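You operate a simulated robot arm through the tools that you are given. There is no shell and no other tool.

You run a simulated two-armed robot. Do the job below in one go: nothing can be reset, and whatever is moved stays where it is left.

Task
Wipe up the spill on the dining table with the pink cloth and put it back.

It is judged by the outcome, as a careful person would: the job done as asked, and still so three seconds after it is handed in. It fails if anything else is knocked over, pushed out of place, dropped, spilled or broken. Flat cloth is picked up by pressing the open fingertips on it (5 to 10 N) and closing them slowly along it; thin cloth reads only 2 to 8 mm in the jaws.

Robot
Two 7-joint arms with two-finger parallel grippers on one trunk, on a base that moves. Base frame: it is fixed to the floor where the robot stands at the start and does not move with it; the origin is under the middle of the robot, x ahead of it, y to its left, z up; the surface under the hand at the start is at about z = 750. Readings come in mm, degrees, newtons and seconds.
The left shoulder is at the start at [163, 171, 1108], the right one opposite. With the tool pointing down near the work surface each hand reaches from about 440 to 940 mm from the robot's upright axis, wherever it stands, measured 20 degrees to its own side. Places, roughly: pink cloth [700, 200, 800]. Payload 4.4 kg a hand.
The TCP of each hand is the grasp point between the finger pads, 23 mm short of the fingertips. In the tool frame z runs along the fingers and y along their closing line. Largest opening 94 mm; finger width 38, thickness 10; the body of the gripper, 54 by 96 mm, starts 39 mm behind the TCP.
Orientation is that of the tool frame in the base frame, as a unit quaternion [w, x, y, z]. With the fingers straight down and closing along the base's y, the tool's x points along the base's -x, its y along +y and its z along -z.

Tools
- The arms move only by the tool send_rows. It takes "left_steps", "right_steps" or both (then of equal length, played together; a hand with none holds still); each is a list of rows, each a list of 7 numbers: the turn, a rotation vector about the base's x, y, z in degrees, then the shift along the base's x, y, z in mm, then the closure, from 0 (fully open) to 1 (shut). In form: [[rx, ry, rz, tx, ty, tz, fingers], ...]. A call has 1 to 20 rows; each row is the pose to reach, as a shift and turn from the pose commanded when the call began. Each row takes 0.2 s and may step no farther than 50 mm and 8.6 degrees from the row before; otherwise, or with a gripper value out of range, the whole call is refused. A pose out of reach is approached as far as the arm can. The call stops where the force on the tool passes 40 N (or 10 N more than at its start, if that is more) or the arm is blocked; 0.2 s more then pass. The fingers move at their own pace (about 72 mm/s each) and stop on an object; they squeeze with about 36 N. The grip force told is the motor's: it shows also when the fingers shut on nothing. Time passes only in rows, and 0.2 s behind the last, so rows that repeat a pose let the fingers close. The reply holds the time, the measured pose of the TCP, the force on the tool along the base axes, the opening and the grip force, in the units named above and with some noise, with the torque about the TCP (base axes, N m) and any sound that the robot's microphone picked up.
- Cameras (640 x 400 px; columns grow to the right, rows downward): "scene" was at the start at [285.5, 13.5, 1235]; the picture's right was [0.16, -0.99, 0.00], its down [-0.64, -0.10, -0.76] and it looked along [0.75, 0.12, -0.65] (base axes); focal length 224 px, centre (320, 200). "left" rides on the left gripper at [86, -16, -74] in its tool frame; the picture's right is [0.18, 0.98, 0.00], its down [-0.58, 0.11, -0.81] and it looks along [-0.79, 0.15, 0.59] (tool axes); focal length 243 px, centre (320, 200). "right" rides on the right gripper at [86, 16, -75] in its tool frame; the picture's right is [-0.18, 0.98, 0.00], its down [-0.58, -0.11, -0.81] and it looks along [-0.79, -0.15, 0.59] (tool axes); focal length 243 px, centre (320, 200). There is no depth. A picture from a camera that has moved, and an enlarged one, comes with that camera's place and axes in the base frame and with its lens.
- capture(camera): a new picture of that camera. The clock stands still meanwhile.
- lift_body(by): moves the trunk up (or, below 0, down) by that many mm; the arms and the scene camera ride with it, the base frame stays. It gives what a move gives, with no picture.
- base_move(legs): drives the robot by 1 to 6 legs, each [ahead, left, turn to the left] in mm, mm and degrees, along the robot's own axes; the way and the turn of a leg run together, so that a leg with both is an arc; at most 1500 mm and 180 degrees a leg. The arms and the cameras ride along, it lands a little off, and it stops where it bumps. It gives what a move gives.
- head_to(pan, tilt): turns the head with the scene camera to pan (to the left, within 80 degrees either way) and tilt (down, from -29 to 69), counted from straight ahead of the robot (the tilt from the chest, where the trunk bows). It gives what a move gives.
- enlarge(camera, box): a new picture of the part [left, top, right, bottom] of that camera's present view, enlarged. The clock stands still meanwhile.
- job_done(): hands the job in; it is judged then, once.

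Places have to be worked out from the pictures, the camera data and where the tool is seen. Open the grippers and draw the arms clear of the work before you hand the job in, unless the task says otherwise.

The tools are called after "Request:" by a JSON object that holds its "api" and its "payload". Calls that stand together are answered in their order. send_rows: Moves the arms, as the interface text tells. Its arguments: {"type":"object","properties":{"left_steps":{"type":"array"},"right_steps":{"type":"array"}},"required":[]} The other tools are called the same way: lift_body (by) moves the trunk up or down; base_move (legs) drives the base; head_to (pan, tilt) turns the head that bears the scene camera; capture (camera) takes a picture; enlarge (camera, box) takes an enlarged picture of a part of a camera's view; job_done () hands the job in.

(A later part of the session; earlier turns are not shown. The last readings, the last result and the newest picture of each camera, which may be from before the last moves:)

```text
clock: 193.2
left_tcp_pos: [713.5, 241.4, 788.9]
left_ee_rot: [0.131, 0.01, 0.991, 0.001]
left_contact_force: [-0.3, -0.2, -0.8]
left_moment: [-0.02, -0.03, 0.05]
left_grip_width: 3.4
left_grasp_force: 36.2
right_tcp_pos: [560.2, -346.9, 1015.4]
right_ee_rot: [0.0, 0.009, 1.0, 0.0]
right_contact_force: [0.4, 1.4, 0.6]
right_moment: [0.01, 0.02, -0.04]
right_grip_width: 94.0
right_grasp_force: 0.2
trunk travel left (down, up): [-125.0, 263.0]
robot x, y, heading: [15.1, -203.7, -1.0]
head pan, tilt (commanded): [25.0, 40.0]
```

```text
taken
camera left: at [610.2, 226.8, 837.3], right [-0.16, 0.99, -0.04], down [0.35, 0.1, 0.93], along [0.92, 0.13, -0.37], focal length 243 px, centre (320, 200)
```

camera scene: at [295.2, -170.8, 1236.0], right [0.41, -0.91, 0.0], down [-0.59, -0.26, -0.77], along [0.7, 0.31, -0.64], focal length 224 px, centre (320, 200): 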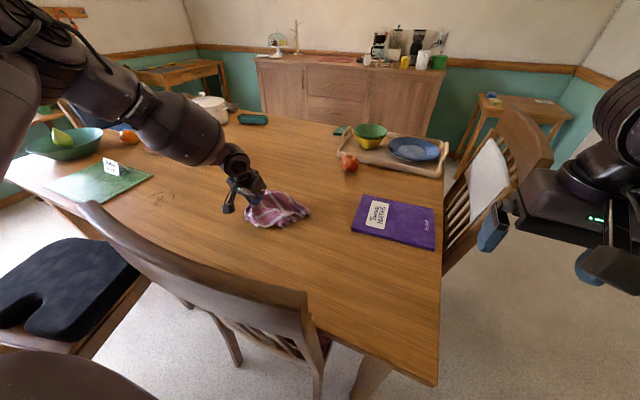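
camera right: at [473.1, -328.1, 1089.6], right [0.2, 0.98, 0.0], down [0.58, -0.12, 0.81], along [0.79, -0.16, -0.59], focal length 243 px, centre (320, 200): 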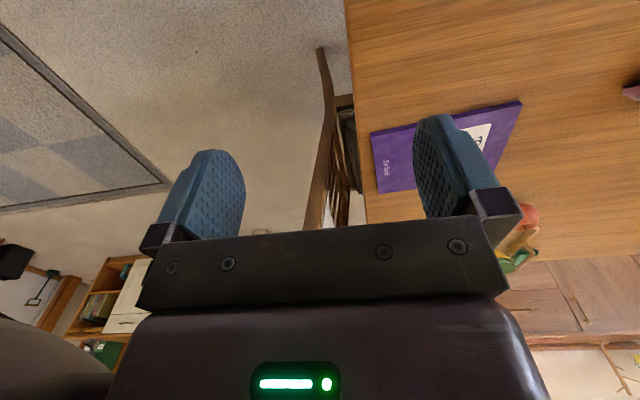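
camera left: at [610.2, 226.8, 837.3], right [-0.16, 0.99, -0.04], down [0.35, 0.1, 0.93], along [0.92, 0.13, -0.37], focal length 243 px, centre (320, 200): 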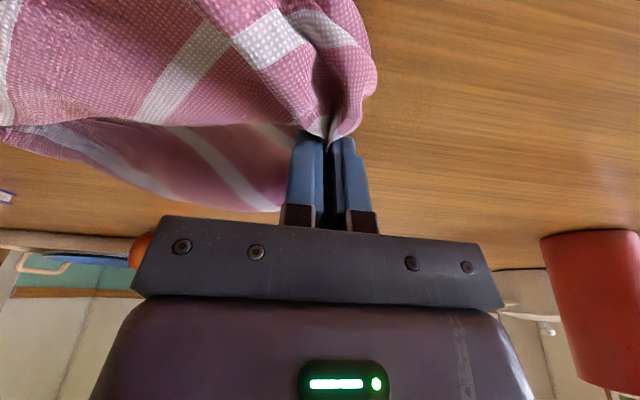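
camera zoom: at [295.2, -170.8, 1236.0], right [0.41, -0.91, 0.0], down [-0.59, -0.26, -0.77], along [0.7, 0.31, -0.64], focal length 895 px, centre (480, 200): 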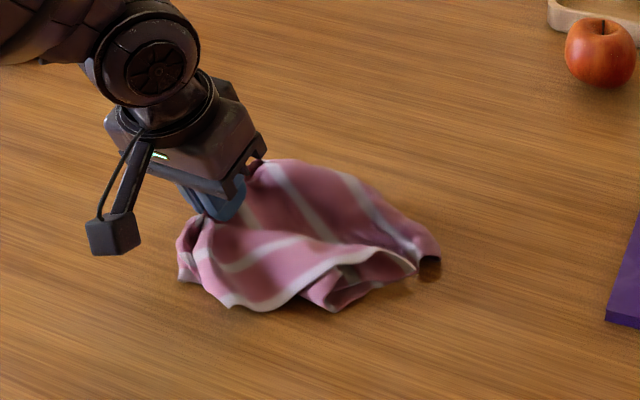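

One row was too long, so nothing moved. I'll resend the release with shorter steps on the retreat.

Request:
{"api": "send_rows", "payload": {"left_steps": [[0, 0, 0, 0, 0, -5, 1], [0, 0, 0, 0, 0, -5, 0.9], [0, 0, 0, 0, 0, -5, 0.8], [0, 0, 0, 0, 0, -5, 0.7], [0, 0, 0, 0, 0, -5, 0.6], [0, 0, 0, 0, 0, -5, 0.5], [0, 0, 0, 0, 0, 5, 0.5], [0, 0, 0, 0, 0, 25, 0.5], [0, 0, 0, 0, 0, 60, 0.5], [0, 0, 0, 0, 0, 100, 0.4], [0, 0, 0, -15, 15, 140, 0.3], [0, 0, 0, -35, 30, 175, 0.3], [0, 0, 0, -60, 50, 205, 0.3], [0, 0, 0, -90, 70, 230, 0.3], [0, 0, 0, -120, 90, 240, 0.3], [0, 0, 0, -120, 90, 240, 0.3]]}}

Request:
{"api": "capture", "payload": {"camera": "scene"}}

Request:
{"api": "enlarge", "payload": {"camera": "scene", "box": [200, 150, 360, 250]}}

Request:
{"api": "capture", "payload": {"camera": "left"}}

```text
clock: 196.6
left_tcp_pos: [597.3, 329.9, 1030.5]
left_ee_rot: [0.13, 0.009, 0.991, 0.0]
left_contact_force: [0.2, 0.0, 0.4]
left_moment: [-0.02, 0.03, 0.02]
left_grip_width: 65.8
left_grasp_force: 0.1
right_tcp_pos: [561.5, -345.9, 1016.3]
right_ee_rot: [-0.001, 0.009, 1.0, -0.001]
right_contact_force: [-0.3, 0.8, 0.0]
right_moment: [0.01, -0.01, 0.0]
right_grip_width: 93.9
right_grasp_force: 0.2
trunk travel left (down, up): [-125.0, 263.0]
robot x, y, heading: [16.0, -201.1, -1.2]
head pan, tilt (commanded): [25.0, 40.0]
```

```text
taken
camera scene: at [295.5, -171.0, 1235.9], right [0.4, -0.91, 0.0], down [-0.59, -0.26, -0.77], along [0.7, 0.31, -0.64], focal length 224 px, centre (320, 200)
```

scene: 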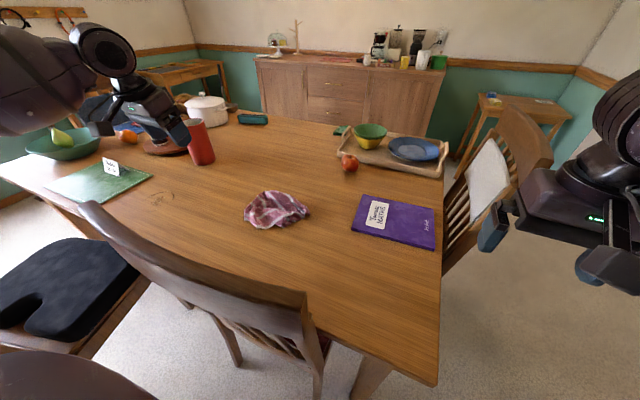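

```text
4.00 times, centred on (280, 200) of scene
camera zoom: at [295.5, -171.0, 1235.9], right [0.4, -0.91, 0.0], down [-0.59, -0.26, -0.77], along [0.7, 0.31, -0.64], focal length 895 px, centre (480, 200)
```

zoom: 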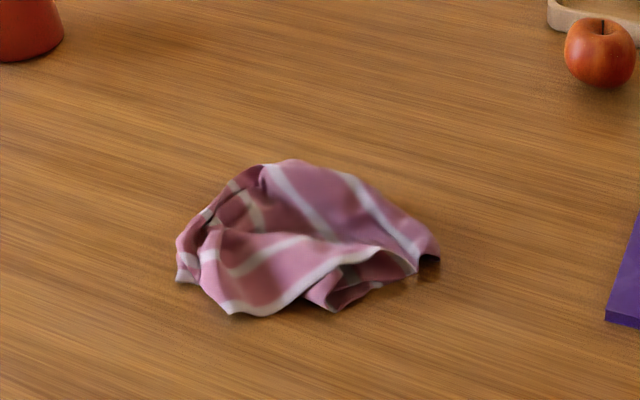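

```text
taken
camera left: at [495.0, 316.0, 1079.5], right [-0.16, 0.99, -0.04], down [0.36, 0.1, 0.93], along [0.92, 0.13, -0.37], focal length 243 px, centre (320, 200)
```

left: 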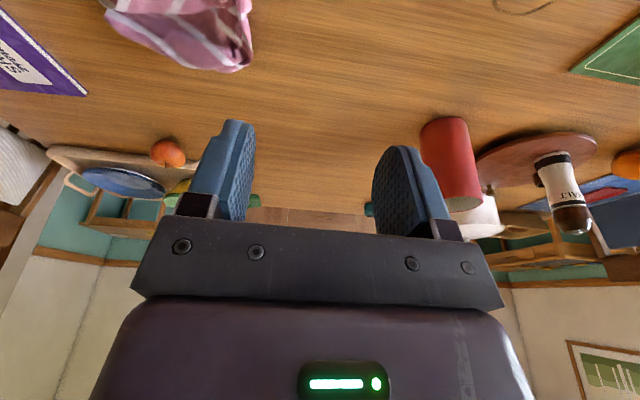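

The cloth is back at its place, centred near [720,180], but it is crumpled. I'd like it flatter, as it was, so I'll look closely to find its corners.

Request:
{"api": "enlarge", "payload": {"camera": "scene", "box": [235, 180, 325, 236]}}

Request:
{"api": "enlarge", "payload": {"camera": "left", "box": [60, 0, 280, 100]}}

```text
7.11 times, centred on (280, 208) of scene
camera zoom: at [295.5, -171.0, 1235.9], right [0.4, -0.91, 0.0], down [-0.59, -0.26, -0.77], along [0.7, 0.31, -0.64], focal length 1590 px, centre (604, 143)
```

zoom: 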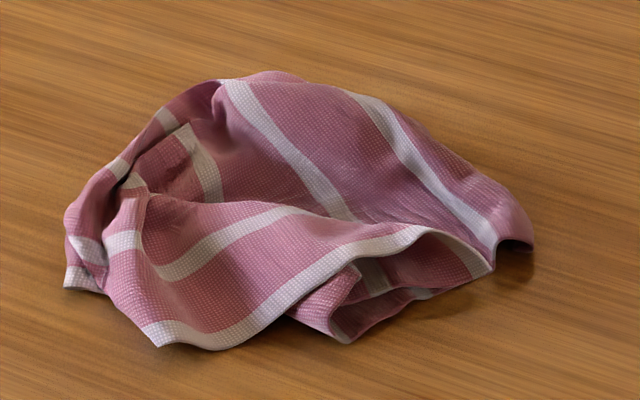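

```text
2.91 times, centred on (170, 50) of left
camera zoom: at [495.0, 316.0, 1079.5], right [-0.16, 0.99, -0.04], down [0.36, 0.1, 0.93], along [0.92, 0.13, -0.37], focal length 706 px, centre (756, 636)
```

zoom: 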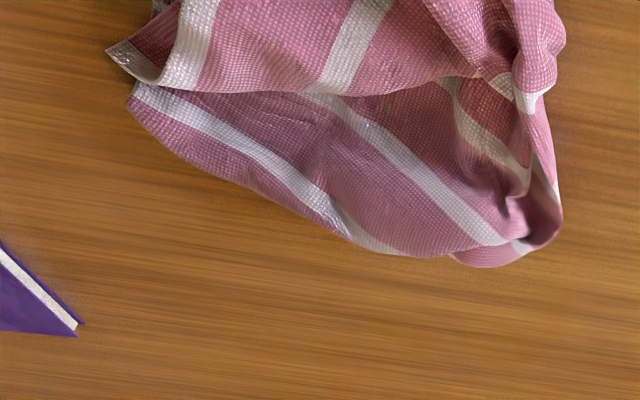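

The right edge is folded under: the near-right corner is at about [722,71] and the far-right corner at about [744,63]. I'll shift the base 150 mm to the right so the left hand can reach them comfortably, then pull out the near-right corner first.

Request:
{"api": "base_move", "payload": {"legs": [[-10, -150, 1.1]]}}

Request:
{"api": "capture", "payload": {"camera": "scene"}}

Request:
{"api": "enlarge", "payload": {"camera": "scene", "box": [200, 150, 328, 230]}}

```text
clock: 198.6
left_tcp_pos: [574.8, 191.4, 1030.2]
left_ee_rot: [0.131, -0.001, 0.991, 0.003]
left_contact_force: [-0.5, -0.4, 0.4]
left_moment: [0.03, -0.02, 0.02]
left_grip_width: 65.7
left_grasp_force: 0.0
right_tcp_pos: [551.6, -484.7, 1015.9]
right_ee_rot: [0.0, 0.0, 1.0, 0.0]
right_contact_force: [0.1, 0.0, 0.3]
right_moment: [-0.01, 0.01, 0.0]
right_grip_width: 94.0
right_grasp_force: 0.0
trunk travel left (down, up): [-125.0, 263.0]
robot x, y, heading: [1.9, -352.4, 0.0]
head pan, tilt (commanded): [25.0, 40.0]
```

```text
taken
camera scene: at [283.1, -315.7, 1236.0], right [0.42, -0.91, 0.0], down [-0.58, -0.27, -0.77], along [0.69, 0.32, -0.64], focal length 224 px, centre (320, 200)
```

scene: 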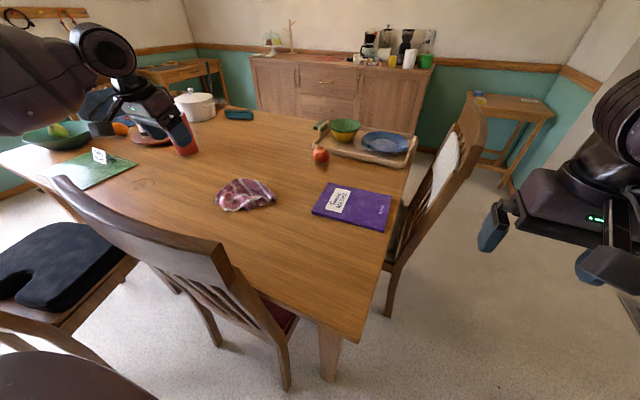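

```text
5.00 times, centred on (264, 190) of scene
camera zoom: at [283.1, -315.7, 1236.0], right [0.42, -0.91, 0.0], down [-0.58, -0.27, -0.77], along [0.69, 0.32, -0.64], focal length 1118 px, centre (600, 250)
```

zoom: 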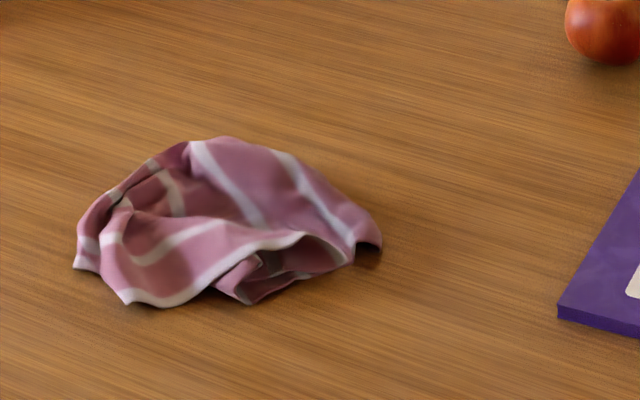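

The near-right corner checks out at about [718,68]. I'll bring the open fingers above [716,80] and come down close to it.

Request:
{"api": "send_rows", "payload": {"left_steps": [[0, 0, 0, 25, -18, -15, 0], [0, 0, 0, 50, -36, -45, 0], [0, 0, 0, 75, -54, -75, 0], [0, 0, 0, 100, -72, -105, 0], [0, 0, 0, 122, -90, -137, 0], [0, 0, 0, 138, -105, -170, 0], [0, 0, 0, 141, -111, -200, 0], [0, 0, 0, 141, -111, -225, 0], [0, 0, 0, 141, -111, -225, 0]]}}

Request:
{"api": "capture", "payload": {"camera": "left"}}

Request:
{"api": "enlarge", "payload": {"camera": "scene", "box": [200, 150, 328, 230]}}

```text
clock: 200.4
left_tcp_pos: [707.5, 162.2, 893.9]
left_ee_rot: [0.166, -0.029, 0.981, 0.091]
left_contact_force: [0.4, -0.2, 0.2]
left_moment: [0.01, 0.0, -0.05]
left_grip_width: 94.1
left_grasp_force: 0.1
right_tcp_pos: [545.4, -485.9, 1016.9]
right_ee_rot: [0.001, -0.005, 1.0, 0.003]
right_contact_force: [0.0, -0.3, -0.8]
right_moment: [0.01, 0.01, -0.01]
right_grip_width: 93.8
right_grasp_force: 0.0
trunk travel left (down, up): [-125.0, 263.0]
robot x, y, heading: [2.9, -346.9, 0.5]
head pan, tilt (commanded): [25.0, 40.0]
stopped in row 8 (left hand): the arm was blocked; the commanded pose is now the measured one
```

```text
taken
camera left: at [604.6, 130.4, 931.3], right [-0.26, 0.96, 0.11], down [0.28, -0.03, 0.96], along [0.92, 0.28, -0.26], focal length 243 px, centre (320, 200)
```

left: 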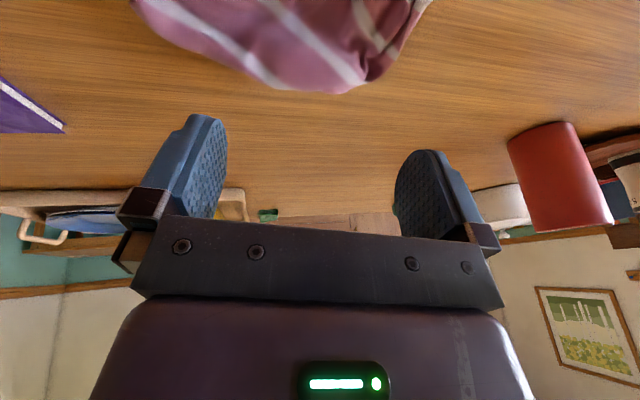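

```text
5.00 times, centred on (264, 190) of scene
camera zoom: at [273.1, -319.9, 1238.1], right [0.43, -0.9, 0.0], down [-0.57, -0.27, -0.77], along [0.7, 0.34, -0.63], focal length 1118 px, centre (600, 250)
```

zoom: 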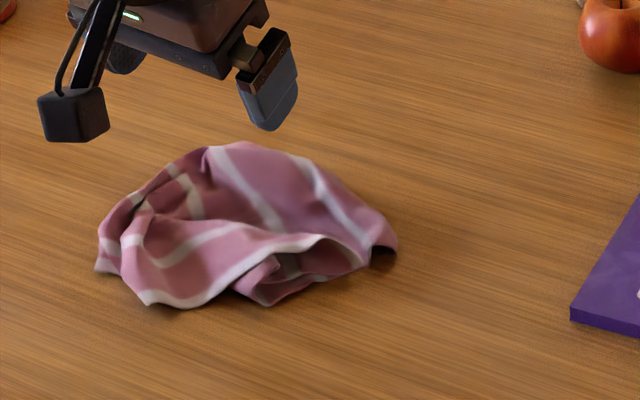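

The arm was blocked, probably because the elbow or upper arm met the front chair's backrest in this base position. I'll look before moving any further.

Request:
{"api": "capture", "payload": {"camera": "scene"}}

Request:
{"api": "head_to", "payload": {"pan": 60, "tilt": 35}}

Request:
{"api": "capture", "payload": {"camera": "scene"}}

```text
taken
camera scene: at [273.1, -319.9, 1238.1], right [0.43, -0.9, 0.0], down [-0.57, -0.27, -0.77], along [0.7, 0.34, -0.63], focal length 224 px, centre (320, 200)
```

scene: 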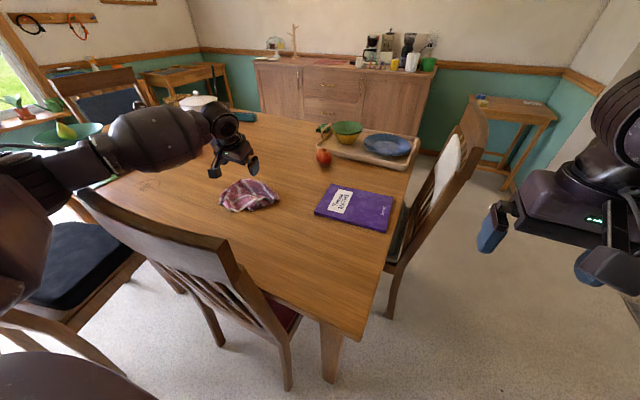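

```text
clock: 201.4
left_tcp_pos: [707.7, 160.7, 892.9]
left_ee_rot: [0.164, -0.027, 0.982, 0.091]
left_contact_force: [0.1, -0.1, -0.2]
left_moment: [0.03, 0.02, 0.0]
left_grip_width: 94.0
left_grasp_force: 0.1
right_tcp_pos: [543.7, -487.4, 1021.1]
right_ee_rot: [0.005, -0.002, 1.0, 0.003]
right_contact_force: [0.0, 0.2, -0.5]
right_moment: [0.01, 0.0, 0.01]
right_grip_width: 93.9
right_grasp_force: 0.1
trunk travel left (down, up): [-125.0, 263.0]
robot x, y, heading: [2.6, -345.1, 0.7]
head pan, tilt (commanded): [60.0, 35.0]
```

```text
taken
camera scene: at [237.6, -279.1, 1247.1], right [0.87, -0.49, 0.01], down [-0.28, -0.49, -0.83], along [0.41, 0.72, -0.56], focal length 224 px, centre (320, 200)
```

scene: 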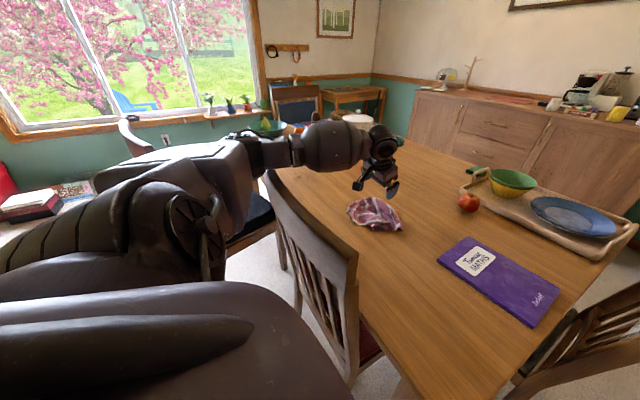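

The elbow is right at the top-left end of the chair's backrest. I'll lift the arm straight up and back out, then check that the chair has not moved.

Request:
{"api": "send_rows", "payload": {"left_steps": [[0, 0, 0, 0, 0, 30, 0], [0, 0, 0, 0, 5, 65, 0], [0, 0, 0, -10, 15, 100, 0], [0, 0, 0, -35, 20, 130, 0], [0, 0, 0, -65, 25, 150, 0], [0, 0, 0, -95, 28, 165, 0], [0, 0, 0, -125, 30, 175, 0], [0, 0, 0, -125, 30, 175, 0]]}}

Request:
{"api": "capture", "payload": {"camera": "scene"}}

```text
clock: 203.2
left_tcp_pos: [594.0, 190.4, 1049.7]
left_ee_rot: [0.155, -0.023, 0.984, 0.079]
left_contact_force: [-0.1, 0.4, 0.0]
left_moment: [-0.02, -0.02, -0.02]
left_grip_width: 94.0
left_grasp_force: 0.0
right_tcp_pos: [552.4, -481.8, 1014.6]
right_ee_rot: [0.0, -0.003, 1.0, 0.0]
right_contact_force: [0.6, 0.2, -0.9]
right_moment: [0.0, 0.03, -0.01]
right_grip_width: 93.8
right_grasp_force: 0.1
trunk travel left (down, up): [-125.0, 263.0]
robot x, y, heading: [3.4, -348.1, 0.5]
head pan, tilt (commanded): [60.0, 35.0]
```

```text
taken
camera scene: at [250.2, -272.0, 1243.4], right [0.87, -0.49, 0.0], down [-0.28, -0.5, -0.82], along [0.41, 0.71, -0.57], focal length 224 px, centre (320, 200)
```

scene: 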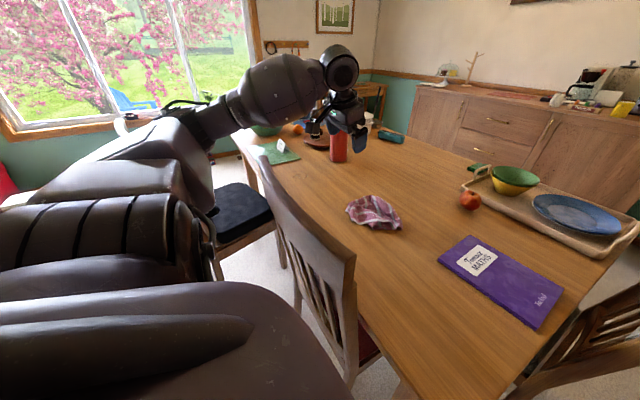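

Request:
{"api": "enlarge", "payload": {"camera": "scene", "box": [200, 120, 380, 232]}}

Request:
{"api": "enlarge", "payload": {"camera": "scene", "box": [260, 200, 420, 300]}}

```text
3.56 times, centred on (290, 176) of scene
camera zoom: at [250.2, -272.0, 1243.4], right [0.87, -0.49, 0.0], down [-0.28, -0.5, -0.82], along [0.41, 0.71, -0.57], focal length 795 px, centre (427, 285)
```

zoom: 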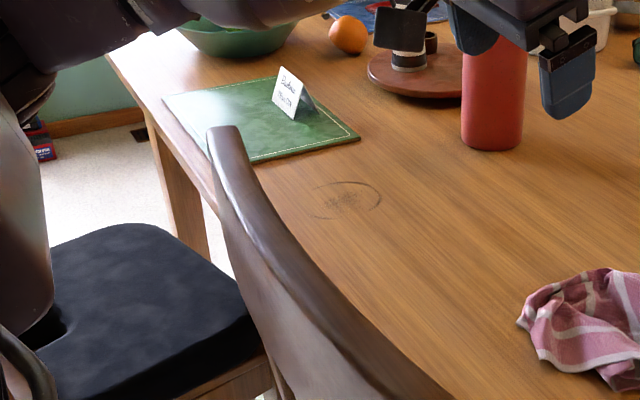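

```text
4.00 times, centred on (340, 250) of scene
camera zoom: at [250.2, -272.0, 1243.4], right [0.87, -0.49, 0.0], down [-0.28, -0.5, -0.82], along [0.41, 0.71, -0.57], focal length 895 px, centre (240, 0)
```

zoom: 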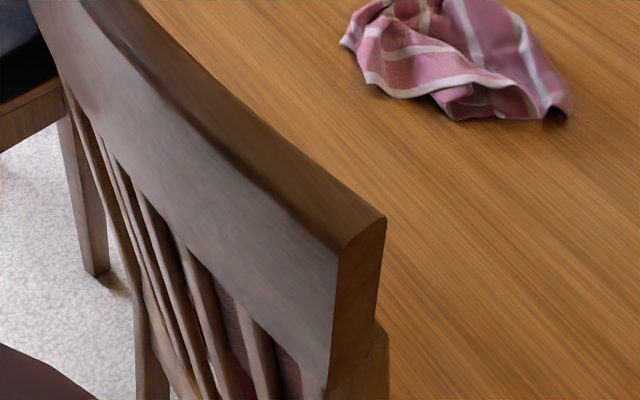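

The chair's top corners measure within about 5–10 mm of where they were, within my reading error, so it was at most touched. I'll go back to the base position at y≈−202, which worked without contact, and re-check the chair from there.

Request:
{"api": "base_move", "payload": {"legs": [[8, 147, -0.8]]}}

Request:
{"api": "head_to", "payload": {"pan": 25, "tilt": 40}}

Request:
{"api": "capture", "payload": {"camera": "scene"}}

```text
clock: 205.1
left_tcp_pos: [610.3, 327.1, 1049.4]
left_ee_rot: [0.157, -0.016, 0.984, 0.078]
left_contact_force: [0.3, -0.8, -0.5]
left_moment: [-0.04, 0.0, 0.04]
left_grip_width: 94.0
left_grasp_force: 0.1
right_tcp_pos: [558.7, -343.7, 1014.8]
right_ee_rot: [-0.001, 0.006, 1.0, 0.002]
right_contact_force: [0.4, -1.5, -0.2]
right_moment: [-0.02, -0.02, -0.02]
right_grip_width: 94.0
right_grasp_force: 0.1
trunk travel left (down, up): [-125.0, 263.0]
robot x, y, heading: [16.1, -200.9, -0.7]
head pan, tilt (commanded): [60.0, 35.0]
```

```text
clock: 206.1
left_tcp_pos: [611.3, 326.6, 1049.7]
left_ee_rot: [0.158, -0.015, 0.984, 0.078]
left_contact_force: [-0.2, -0.3, -0.7]
left_moment: [0.02, 0.01, -0.01]
left_grip_width: 94.0
left_grasp_force: 0.1
right_tcp_pos: [559.4, -345.3, 1015.3]
right_ee_rot: [-0.001, 0.005, 1.0, 0.0]
right_contact_force: [0.3, 0.0, 0.8]
right_moment: [0.0, 0.05, 0.0]
right_grip_width: 93.9
right_grasp_force: 0.2
trunk travel left (down, up): [-125.0, 263.0]
robot x, y, heading: [10.3, -201.8, -0.6]
head pan, tilt (commanded): [25.0, 40.0]
```

```text
taken
camera scene: at [292.1, -171.4, 1236.0], right [0.41, -0.91, 0.0], down [-0.59, -0.27, -0.77], along [0.7, 0.32, -0.64], focal length 224 px, centre (320, 200)
```

scene: 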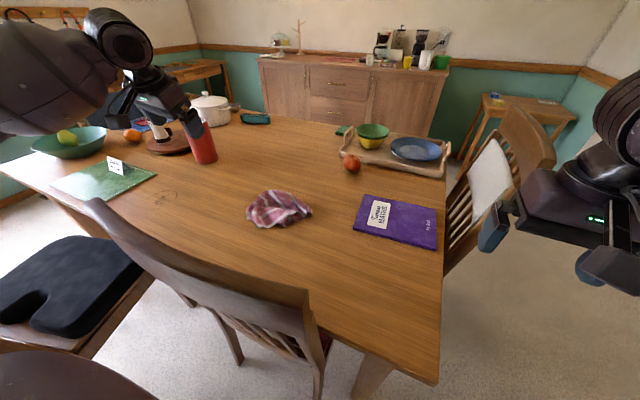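

The chair's corners line up with the earlier picture, so it hasn't moved. I'll raise the trunk 100 mm to keep the elbow well above the chair, straighten the tool, and try the near-right corner again from here with care.

Request:
{"api": "lift_body", "payload": {"by": 100}}

Request:
{"api": "send_rows", "payload": {"left_steps": [[-3, 1, -1, 15, -30, 0, 0], [-6, 2, -2, 30, -60, -20, 0], [-8.6, 3.1, -2.9, 45, -90, -45, 0], [-8.6, 3.1, -2.9, 60, -120, -75, 0], [-8.6, 3.1, -2.9, 75, -150, -105, 0], [-8.6, 3.1, -2.9, 90, -180, -135, 0], [-8.6, 3.1, -2.9, 100, -210, -165, 0], [-8.6, 3.1, -2.9, 105, -235, -195, 0], [-8.6, 3.1, -2.9, 105, -245, -225, 0], [-8.6, 3.1, -2.9, 105, -245, -225, 0]]}}

Request:
{"api": "head_to", "payload": {"pan": 50, "tilt": 40}}

Request:
{"api": "capture", "payload": {"camera": "scene"}}

```text
clock: 207.4
left_tcp_pos: [612.6, 326.4, 1146.7]
left_ee_rot: [0.156, -0.015, 0.985, 0.077]
left_contact_force: [0.4, -0.9, -1.0]
left_moment: [0.03, 0.01, -0.03]
left_grip_width: 93.7
left_grasp_force: 0.1
right_tcp_pos: [560.0, -345.4, 1113.8]
right_ee_rot: [-0.002, 0.005, 1.0, 0.001]
right_contact_force: [-0.3, 0.5, -1.6]
right_moment: [-0.02, 0.02, -0.01]
right_grip_width: 94.0
right_grasp_force: 0.0
trunk travel left (down, up): [-225.0, 163.0]
robot x, y, heading: [13.4, -203.4, -0.6]
head pan, tilt (commanded): [25.0, 40.0]
```

```text
clock: 209.8
left_tcp_pos: [685.5, 132.4, 947.7]
left_ee_rot: [0.144, -0.034, 0.989, 0.025]
left_contact_force: [2.1, -0.5, 5.4]
left_moment: [0.01, 0.18, 0.03]
left_grip_width: 93.9
left_grasp_force: 0.1
right_tcp_pos: [547.0, -327.8, 1119.5]
right_ee_rot: [0.005, -0.016, 1.0, 0.002]
right_contact_force: [-0.4, -1.4, -0.4]
right_moment: [0.05, 0.02, -0.01]
right_grip_width: 93.9
right_grasp_force: 0.1
trunk travel left (down, up): [-225.0, 163.0]
robot x, y, heading: [10.1, -204.9, 1.7]
head pan, tilt (commanded): [25.0, 40.0]
stopped in row 10 (left hand): the arm was blocked; the commanded pose is now the measured one
```

```text
clock: 210.7
left_tcp_pos: [683.8, 131.7, 942.9]
left_ee_rot: [0.141, -0.031, 0.989, 0.019]
left_contact_force: [0.3, -0.4, 0.8]
left_moment: [0.02, 0.01, -0.01]
left_grip_width: 93.9
left_grasp_force: 0.1
right_tcp_pos: [545.5, -323.9, 1123.3]
right_ee_rot: [0.008, -0.017, 1.0, 0.001]
right_contact_force: [0.0, -0.5, -0.1]
right_moment: [-0.01, 0.01, 0.02]
right_grip_width: 94.1
right_grasp_force: 0.0
trunk travel left (down, up): [-225.0, 163.0]
robot x, y, heading: [10.9, -202.4, 1.6]
head pan, tilt (commanded): [50.0, 40.0]
```

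```text
taken
camera scene: at [148.2, -136.9, 1352.8], right [0.79, -0.62, 0.01], down [-0.38, -0.5, -0.77], along [0.49, 0.6, -0.63], focal length 224 px, centre (320, 200)
```

scene: 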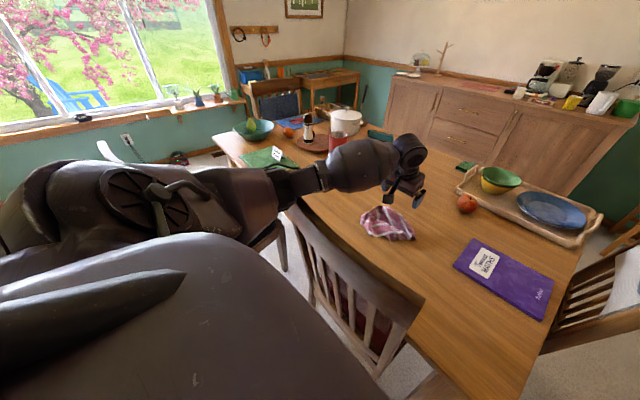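

Blocked again, with the elbow over the chair's back. I'll lift straight up immediately and stop trying low reaches over the chair from this side.

Request:
{"api": "send_rows", "payload": {"left_steps": [[0, 0, 0, 0, 5, 30, 0], [0, 0, 0, 0, 15, 65, 0], [0, 0, 0, 0, 30, 100, 0], [0, 0, 0, -10, 55, 130, 0], [0, 0, 0, -25, 80, 155, 0], [0, 0, 0, -40, 110, 175, 0], [0, 0, 0, -55, 140, 195, 0], [0, 0, 0, -70, 165, 205, 0], [0, 0, 0, -70, 165, 205, 0]]}}

Request:
{"api": "capture", "payload": {"camera": "scene"}}

Request:
{"api": "head_to", "payload": {"pan": 25, "tilt": 40}}

Request:
{"api": "capture", "payload": {"camera": "scene"}}

```text
clock: 212.7
left_tcp_pos: [634.1, 286.5, 1137.9]
left_ee_rot: [0.135, -0.026, 0.99, 0.015]
left_contact_force: [-0.2, -1.3, 1.0]
left_moment: [0.0, 0.02, 0.01]
left_grip_width: 93.8
left_grasp_force: 0.1
right_tcp_pos: [563.2, -325.2, 1115.1]
right_ee_rot: [-0.001, -0.012, 1.0, 0.0]
right_contact_force: [0.4, -1.1, 0.3]
right_moment: [-0.03, -0.02, 0.01]
right_grip_width: 93.8
right_grasp_force: 0.0
trunk travel left (down, up): [-225.0, 163.0]
robot x, y, heading: [10.1, -204.9, 1.3]
head pan, tilt (commanded): [50.0, 40.0]
```

```text
taken
camera scene: at [171.7, -135.1, 1350.0], right [0.78, -0.62, 0.0], down [-0.4, -0.5, -0.77], along [0.48, 0.6, -0.64], focal length 224 px, centre (320, 200)
```

scene: 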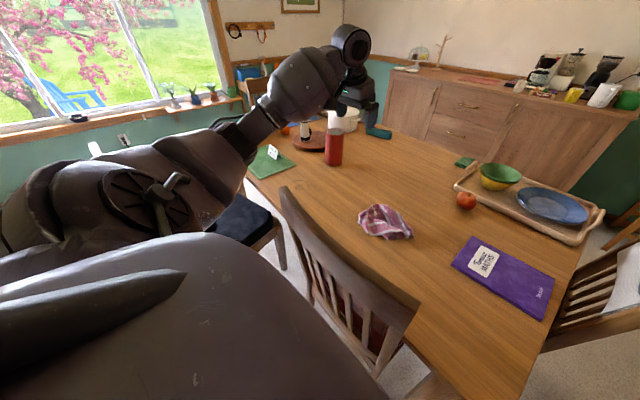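

```text
clock: 213.6
left_tcp_pos: [633.0, 288.0, 1138.2]
left_ee_rot: [0.135, -0.026, 0.99, 0.015]
left_contact_force: [-0.5, -0.8, -0.3]
left_moment: [0.03, 0.04, 0.04]
left_grip_width: 94.0
left_grasp_force: 0.0
right_tcp_pos: [562.7, -325.8, 1115.1]
right_ee_rot: [-0.001, -0.011, 1.0, 0.001]
right_contact_force: [0.2, 0.3, 0.2]
right_moment: [0.0, 0.01, -0.02]
right_grip_width: 93.8
right_grasp_force: 0.0
trunk travel left (down, up): [-225.0, 163.0]
robot x, y, heading: [8.9, -204.8, 1.6]
head pan, tilt (commanded): [25.0, 40.0]
```

```text
taken
camera scene: at [194.3, -163.3, 1350.1], right [0.45, -0.9, 0.0], down [-0.58, -0.29, -0.77], along [0.69, 0.34, -0.64], focal length 224 px, centre (320, 200)
```

scene: 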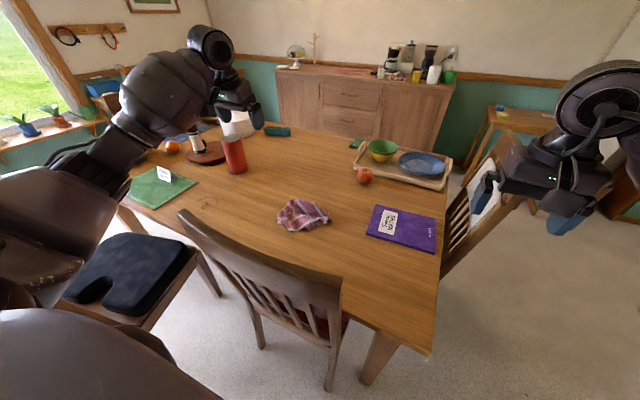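

I'll check precisely whether the chair moved, by enlarging its corners here.

Request:
{"api": "enlarge", "payload": {"camera": "scene", "box": [160, 190, 360, 315]}}

```text
3.20 times, centred on (260, 252) of scene
camera zoom: at [194.3, -163.3, 1350.1], right [0.45, -0.9, 0.0], down [-0.58, -0.29, -0.77], along [0.69, 0.34, -0.64], focal length 716 px, centre (512, 32)
```

zoom: 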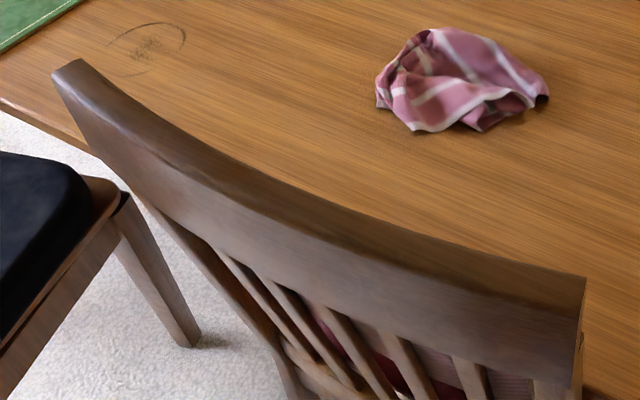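

The chair is still where it was (corners at [397,−107] and [396,287], matching the earlier [398,−110] and [389,282] within error). I'll move the base left to y≈−100, where the elbow stays clear of the chair, and smooth only the left part of the cloth, which I can reach safely from there.

Request:
{"api": "base_move", "payload": {"legs": [[-8, 105, -1.5]]}}

Request:
{"api": "lift_body", "payload": {"by": -100}}

Request:
{"api": "head_to", "payload": {"pan": 20, "tilt": 45}}

Request:
{"api": "capture", "payload": {"camera": "scene"}}

Request:
{"api": "enlarge", "payload": {"camera": "scene", "box": [235, 150, 363, 230]}}

```text
clock: 215.2
left_tcp_pos: [639.0, 372.0, 1138.3]
left_ee_rot: [0.135, -0.012, 0.991, 0.014]
left_contact_force: [-0.5, -0.5, -0.2]
left_moment: [0.02, 0.01, 0.02]
left_grip_width: 94.0
left_grasp_force: 0.1
right_tcp_pos: [549.5, -238.5, 1115.4]
right_ee_rot: [-0.001, 0.002, 1.0, 0.001]
right_contact_force: [0.3, 0.0, 0.0]
right_moment: [0.0, -0.02, -0.04]
right_grip_width: 94.1
right_grasp_force: 0.0
trunk travel left (down, up): [-225.0, 163.0]
robot x, y, heading: [4.0, -100.0, -0.2]
head pan, tilt (commanded): [25.0, 40.0]
```

```text
clock: 216.5
left_tcp_pos: [636.8, 370.5, 1040.6]
left_ee_rot: [0.138, -0.012, 0.99, 0.014]
left_contact_force: [-0.3, -0.1, 0.1]
left_moment: [0.01, -0.03, -0.04]
left_grip_width: 94.2
left_grasp_force: 0.0
right_tcp_pos: [548.1, -238.8, 1018.3]
right_ee_rot: [0.002, 0.002, 1.0, 0.001]
right_contact_force: [-0.9, -0.1, 0.1]
right_moment: [0.02, 0.02, -0.01]
right_grip_width: 93.8
right_grasp_force: 0.1
trunk travel left (down, up): [-125.0, 263.0]
robot x, y, heading: [1.6, -101.7, -0.4]
head pan, tilt (commanded): [25.0, 40.0]
```

```text
clock: 217.2
left_tcp_pos: [637.9, 371.2, 1039.0]
left_ee_rot: [0.135, -0.011, 0.991, 0.013]
left_contact_force: [0.1, -0.3, 0.1]
left_moment: [0.03, 0.01, 0.04]
left_grip_width: 93.8
left_grasp_force: 0.0
right_tcp_pos: [550.6, -238.8, 1014.6]
right_ee_rot: [-0.001, 0.002, 1.0, 0.0]
right_contact_force: [0.1, -0.2, 0.4]
right_moment: [0.01, 0.0, 0.02]
right_grip_width: 93.9
right_grasp_force: 0.0
trunk travel left (down, up): [-125.0, 263.0]
robot x, y, heading: [1.3, -102.9, 0.0]
head pan, tilt (commanded): [20.0, 45.0]
```

```text
taken
camera scene: at [281.5, -75.0, 1228.7], right [0.34, -0.94, 0.0], down [-0.67, -0.24, -0.71], along [0.67, 0.24, -0.71], focal length 224 px, centre (320, 200)
```

scene: 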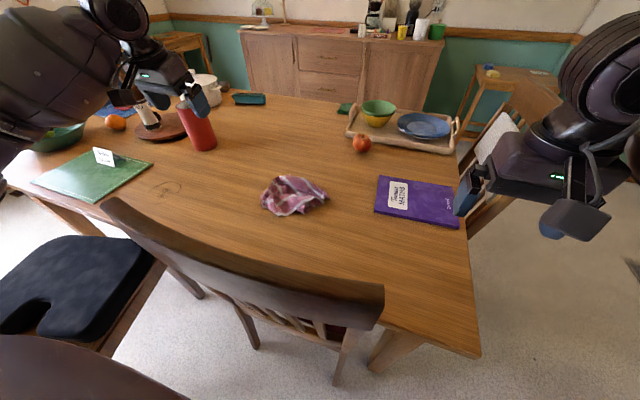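

```text
5.00 times, centred on (299, 190) of scene
camera zoom: at [281.5, -75.0, 1228.7], right [0.34, -0.94, 0.0], down [-0.67, -0.24, -0.71], along [0.67, 0.24, -0.71], focal length 1118 px, centre (425, 250)
```

zoom: 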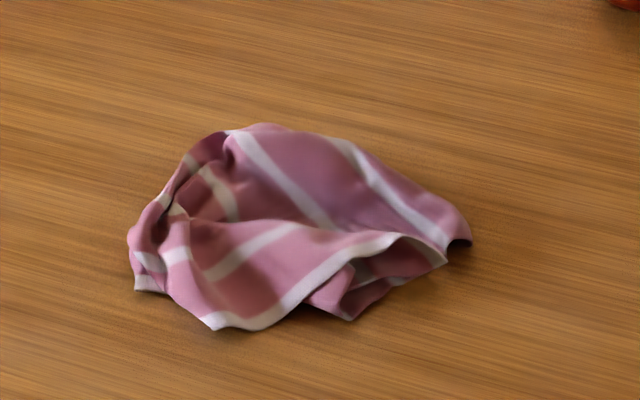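

The near-left corner is at about [646,231]. I'll bring the open fingers down over it, centred at y≈232, watching for any block.

Request:
{"api": "send_rows", "payload": {"left_steps": [[0, 0, 0, 2, -25, -25, 0], [0, 0, 0, 4, -50, -55, 0], [0, 0, 0, 6, -75, -85, 0], [0, 0, 0, 8, -100, -120, 0], [0, 0, 0, 10, -120, -155, 0], [0, 0, 0, 12, -135, -190, 0], [0, 0, 0, 12, -139, -225, 0], [0, 0, 0, 12, -139, -240, 0], [0, 0, 0, 12, -139, -240, 0]]}}

Request:
{"api": "capture", "payload": {"camera": "left"}}

Request:
{"api": "capture", "payload": {"camera": "scene"}}

```text
clock: 219.2
left_tcp_pos: [647.8, 232.4, 797.9]
left_ee_rot: [0.137, -0.011, 0.99, 0.014]
left_contact_force: [-0.7, -0.3, 0.0]
left_moment: [0.02, 0.01, 0.04]
left_grip_width: 94.0
left_grasp_force: 0.1
right_tcp_pos: [550.6, -239.0, 1015.4]
right_ee_rot: [-0.001, 0.002, 1.0, 0.0]
right_contact_force: [-0.1, -0.4, 0.6]
right_moment: [-0.01, 0.01, 0.0]
right_grip_width: 93.9
right_grasp_force: 0.0
trunk travel left (down, up): [-125.0, 263.0]
robot x, y, heading: [2.3, -98.0, -0.2]
head pan, tilt (commanded): [20.0, 45.0]
```

```text
taken
camera left: at [546.0, 212.2, 845.6], right [-0.2, 0.98, -0.03], down [0.34, 0.1, 0.94], along [0.92, 0.18, -0.35], focal length 243 px, centre (320, 200)
```

left: 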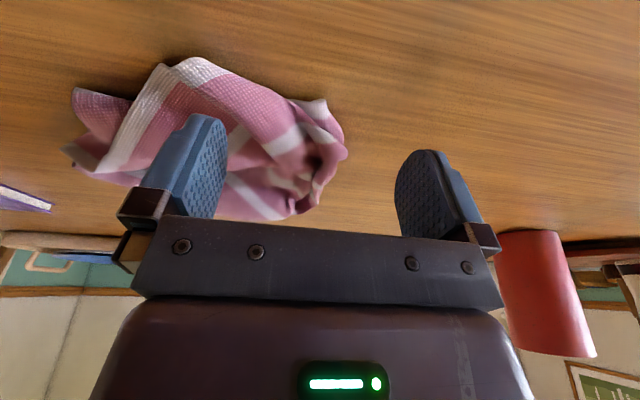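

```text
taken
camera scene: at [281.3, -75.1, 1228.8], right [0.34, -0.94, 0.0], down [-0.67, -0.24, -0.71], along [0.67, 0.24, -0.71], focal length 224 px, centre (320, 200)
```

scene: 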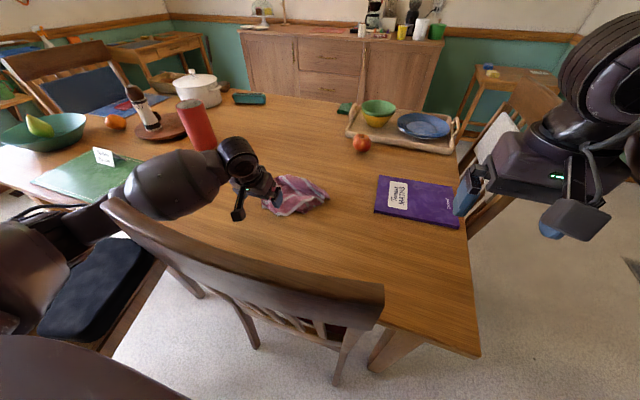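

No block here, and the corner lies between the two fingers. I'll lower to contact.

Request:
{"api": "send_rows", "payload": {"left_steps": [[0, 0, 0, 0, 0, -8, 0], [0, 0, 0, 0, 0, -14, 0], [0, 0, 0, 0, 0, -18, 0], [0, 0, 0, 0, 0, -19.5, 0], [0, 0, 0, 0, 0, -19.5, 0]]}}

```text
clock: 220.4
left_tcp_pos: [649.2, 232.6, 780.6]
left_ee_rot: [0.139, -0.012, 0.99, 0.014]
left_contact_force: [0.9, 0.5, 12.0]
left_moment: [-0.57, 0.06, 0.04]
left_grip_width: 93.2
left_grasp_force: 0.0
right_tcp_pos: [549.9, -238.2, 1015.9]
right_ee_rot: [0.0, 0.002, 1.0, 0.0]
right_contact_force: [0.6, 0.7, 0.0]
right_moment: [0.01, 0.01, -0.02]
right_grip_width: 94.1
right_grasp_force: 0.1
trunk travel left (down, up): [-125.0, 263.0]
robot x, y, heading: [4.3, -101.1, -0.2]
head pan, tilt (commanded): [20.0, 45.0]
```

Only the right finger is pressing on the cloth, so I'll roll the hand slightly to bring the left fingertip down too, and close slowly.

Request:
{"api": "send_rows", "payload": {"left_steps": [[-1.2, 0, 0, 0, 0, 0, 0], [-1.5, 0, 0, 0, 0, 0, 0.08], [-1.5, 0, 0, 0, 0, 0, 0.16], [-1.5, 0, 0, 0, 0, 0, 0.24], [-1.5, 0, 0, 0, 0, 0, 0.32], [-1.5, 0, 0, 0, 0, 0, 0.4], [-1.5, 0, 0, 0, 0, 0, 0.48], [-1.5, 0, 0, 0, 0, 0, 0.56]]}}

Request:
{"api": "capture", "payload": {"camera": "left"}}

```text
clock: 222.2
left_tcp_pos: [649.1, 233.0, 779.2]
left_ee_rot: [0.135, -0.014, 0.991, 0.001]
left_contact_force: [-0.5, 0.9, 5.0]
left_moment: [-0.09, 0.06, 0.02]
left_grip_width: 40.9
left_grasp_force: 0.1
right_tcp_pos: [550.6, -239.2, 1014.8]
right_ee_rot: [-0.001, 0.002, 1.0, -0.001]
right_contact_force: [0.0, -0.2, -0.7]
right_moment: [0.03, 0.01, 0.01]
right_grip_width: 94.0
right_grasp_force: 0.0
trunk travel left (down, up): [-125.0, 263.0]
robot x, y, heading: [7.3, -101.4, -0.1]
head pan, tilt (commanded): [20.0, 45.0]
```

```text
taken
camera left: at [546.8, 214.1, 827.2], right [-0.21, 0.98, -0.05], down [0.34, 0.12, 0.93], along [0.92, 0.17, -0.36], focal length 243 px, centre (320, 200)
```

left: 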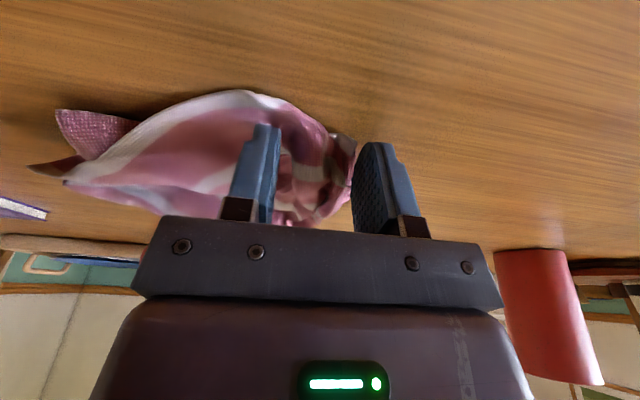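

The left flap is gathering between the fingers. I'll close the rest of the way.

Request:
{"api": "send_rows", "payload": {"left_steps": [[0, 0, 0, 0, 0, 0, 0.64], [0, 0, 0, 0, 0, 0, 0.72], [0, 0, 0, 0, 0, 0, 0.8], [0, 0, 0, 0, 0, 0, 0.88], [0, 0, 0, 0, 0, 0, 1], [0, 0, 0, 0, 0, 0, 1], [0, 0, 0, 0, 0, 0, 1]]}}

Request:
{"api": "capture", "payload": {"camera": "left"}}

Request:
{"api": "enlarge", "payload": {"camera": "scene", "box": [215, 140, 359, 230]}}

```text
clock: 223.8
left_tcp_pos: [648.3, 232.5, 780.1]
left_ee_rot: [0.136, -0.013, 0.991, 0.001]
left_contact_force: [0.3, 0.8, 6.9]
left_moment: [-0.01, 0.03, 0.01]
left_grip_width: 3.9
left_grasp_force: 36.2
right_tcp_pos: [548.9, -238.9, 1015.4]
right_ee_rot: [-0.001, 0.002, 1.0, 0.0]
right_contact_force: [0.1, 0.1, 0.4]
right_moment: [-0.02, 0.02, 0.0]
right_grip_width: 94.2
right_grasp_force: 0.2
trunk travel left (down, up): [-125.0, 263.0]
robot x, y, heading: [6.7, -102.0, 0.1]
head pan, tilt (commanded): [20.0, 45.0]
```

```text
taken
camera left: at [546.9, 213.7, 827.6], right [-0.2, 0.98, -0.05], down [0.34, 0.12, 0.93], along [0.92, 0.17, -0.36], focal length 243 px, centre (320, 200)
```

left: 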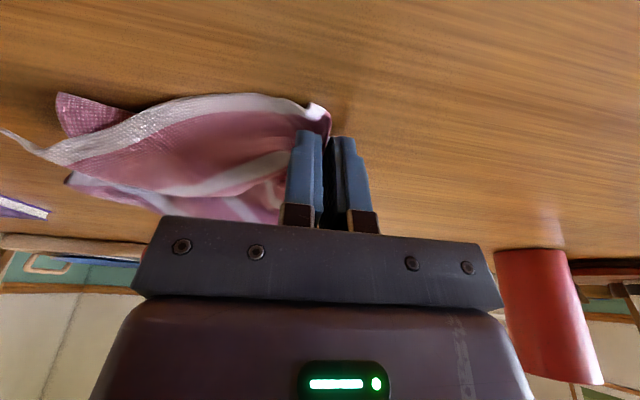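

```text
4.44 times, centred on (287, 185) of scene
camera zoom: at [280.9, -75.3, 1228.9], right [0.34, -0.94, 0.0], down [-0.66, -0.24, -0.71], along [0.67, 0.24, -0.71], focal length 994 px, centre (467, 267)
```

zoom: 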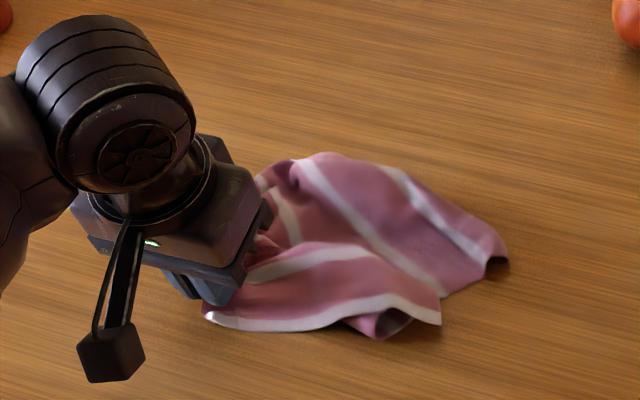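

The near-left corner is gripped (3.9 mm), and the near edge already opened out. I'll lift it slightly and draw it out toward its original spot at about [590,315].

Request:
{"api": "send_rows", "payload": {"left_steps": [[0, 0, 0, 0, 3, 15, 1], [0, 0, 0, -6, 12, 30, 1], [0, 0, 0, -18, 28, 38, 1], [0, 0, 0, -32, 46, 38, 1], [0, 0, 0, -46, 64, 34, 1], [0, 0, 0, -58, 80, 22, 1], [0, 0, 0, -60, 84, 8, 1], [0, 0, 0, -60, 84, 2, 1], [0, 0, 0, -60, 84, 2, 1]]}}

Request:
{"api": "enlarge", "payload": {"camera": "scene", "box": [195, 130, 371, 240]}}

Request:
{"api": "capture", "payload": {"camera": "scene"}}

```text
clock: 225.8
left_tcp_pos: [588.6, 315.8, 781.3]
left_ee_rot: [0.135, -0.013, 0.991, 0.002]
left_contact_force: [-0.2, 0.4, 2.3]
left_moment: [-0.01, 0.01, -0.04]
left_grip_width: 3.6
left_grasp_force: 36.4
right_tcp_pos: [549.4, -238.6, 1014.3]
right_ee_rot: [-0.001, 0.002, 1.0, 0.0]
right_contact_force: [0.3, 0.0, 0.8]
right_moment: [-0.01, -0.01, 0.01]
right_grip_width: 94.1
right_grasp_force: 0.0
trunk travel left (down, up): [-125.0, 263.0]
robot x, y, heading: [3.7, -103.0, -0.3]
head pan, tilt (commanded): [20.0, 45.0]
```

```text
3.64 times, centred on (283, 185) of scene
camera zoom: at [281.3, -75.2, 1228.8], right [0.34, -0.94, 0.0], down [-0.67, -0.24, -0.71], along [0.67, 0.24, -0.71], focal length 813 px, centre (454, 254)
```

zoom: 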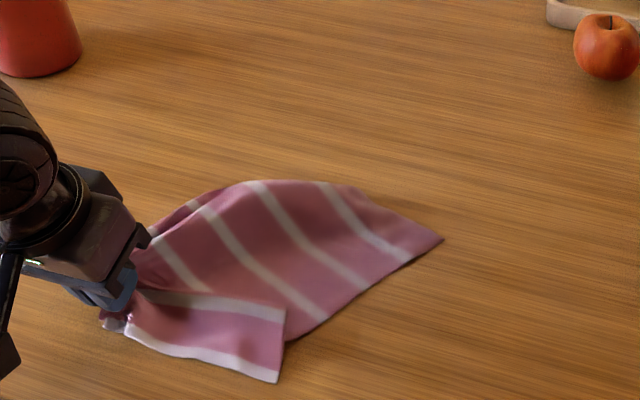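

```text
taken
camera scene: at [281.3, -75.2, 1228.8], right [0.34, -0.94, 0.0], down [-0.67, -0.24, -0.71], along [0.67, 0.24, -0.71], focal length 224 px, centre (320, 200)
```

scene: 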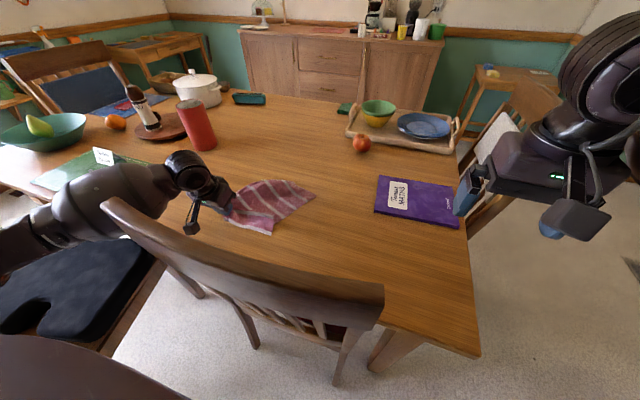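

That opened the cloth out well: it now lies as a nearly flat, slightly small square with corners at about [588,316], [566,159], [744,100] and [756,291]. I'll release this corner and look again.

Request:
{"api": "send_rows", "payload": {"left_steps": [[0, 0, 0, 0, 0, 0, 0.9], [0, 0, 0, 0, 0, 0, 0.8], [0, 0, 0, 0, 0, 0, 0.7], [0, 0, 0, 0, 0, 5, 0.65], [0, 0, 0, 0, 0, 20, 0.65], [0, 0, 0, 0, 0, 50, 0.6], [0, 0, 0, 0, 10, 90, 0.5], [0, 0, 0, 0, 30, 130, 0.4], [0, 0, 0, 0, 50, 165, 0.4], [0, 0, 0, 10, 70, 200, 0.4], [0, 0, 0, 10, 70, 200, 0.4]]}}

Request:
{"api": "enlarge", "payload": {"camera": "scene", "box": [195, 140, 355, 240]}}

Request:
{"api": "capture", "payload": {"camera": "left"}}

```text
clock: 228.2
left_tcp_pos: [598.3, 386.3, 982.4]
left_ee_rot: [0.136, -0.014, 0.991, 0.001]
left_contact_force: [-0.4, 0.3, -0.8]
left_moment: [0.01, -0.04, 0.0]
left_grip_width: 56.3
left_grasp_force: 0.0
right_tcp_pos: [549.3, -238.4, 1015.1]
right_ee_rot: [-0.001, 0.001, 1.0, -0.001]
right_contact_force: [-0.5, -0.1, 0.7]
right_moment: [0.01, -0.01, 0.02]
right_grip_width: 94.0
right_grasp_force: 0.0
trunk travel left (down, up): [-125.0, 263.0]
robot x, y, heading: [6.6, -102.0, -0.2]
head pan, tilt (commanded): [20.0, 45.0]
```

```text
4.00 times, centred on (275, 190) of scene
camera zoom: at [281.7, -75.1, 1228.5], right [0.34, -0.94, 0.0], down [-0.67, -0.24, -0.71], along [0.67, 0.24, -0.71], focal length 895 px, centre (500, 240)
```

zoom: 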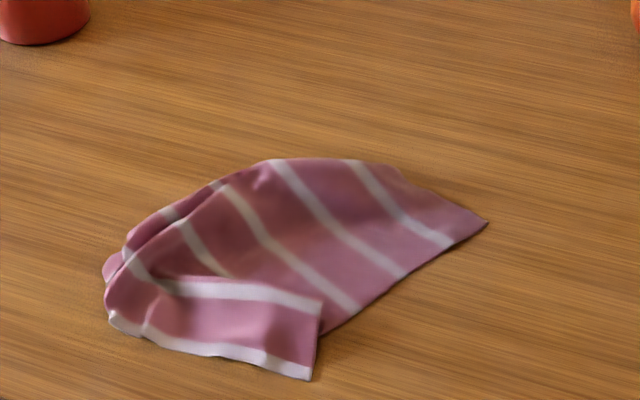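

```text
taken
camera left: at [497.2, 367.1, 1031.3], right [-0.2, 0.98, -0.05], down [0.34, 0.12, 0.93], along [0.92, 0.17, -0.36], focal length 243 px, centre (320, 200)
```

left: 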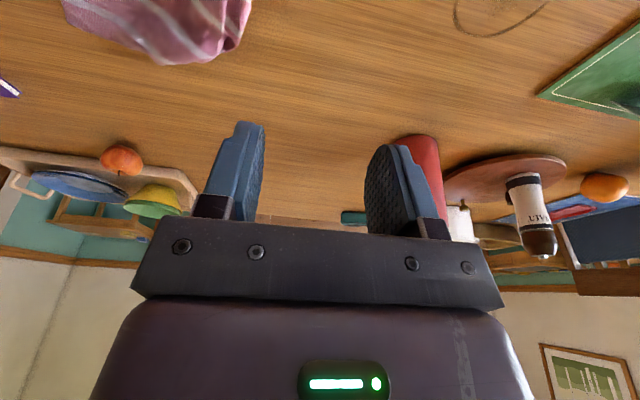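

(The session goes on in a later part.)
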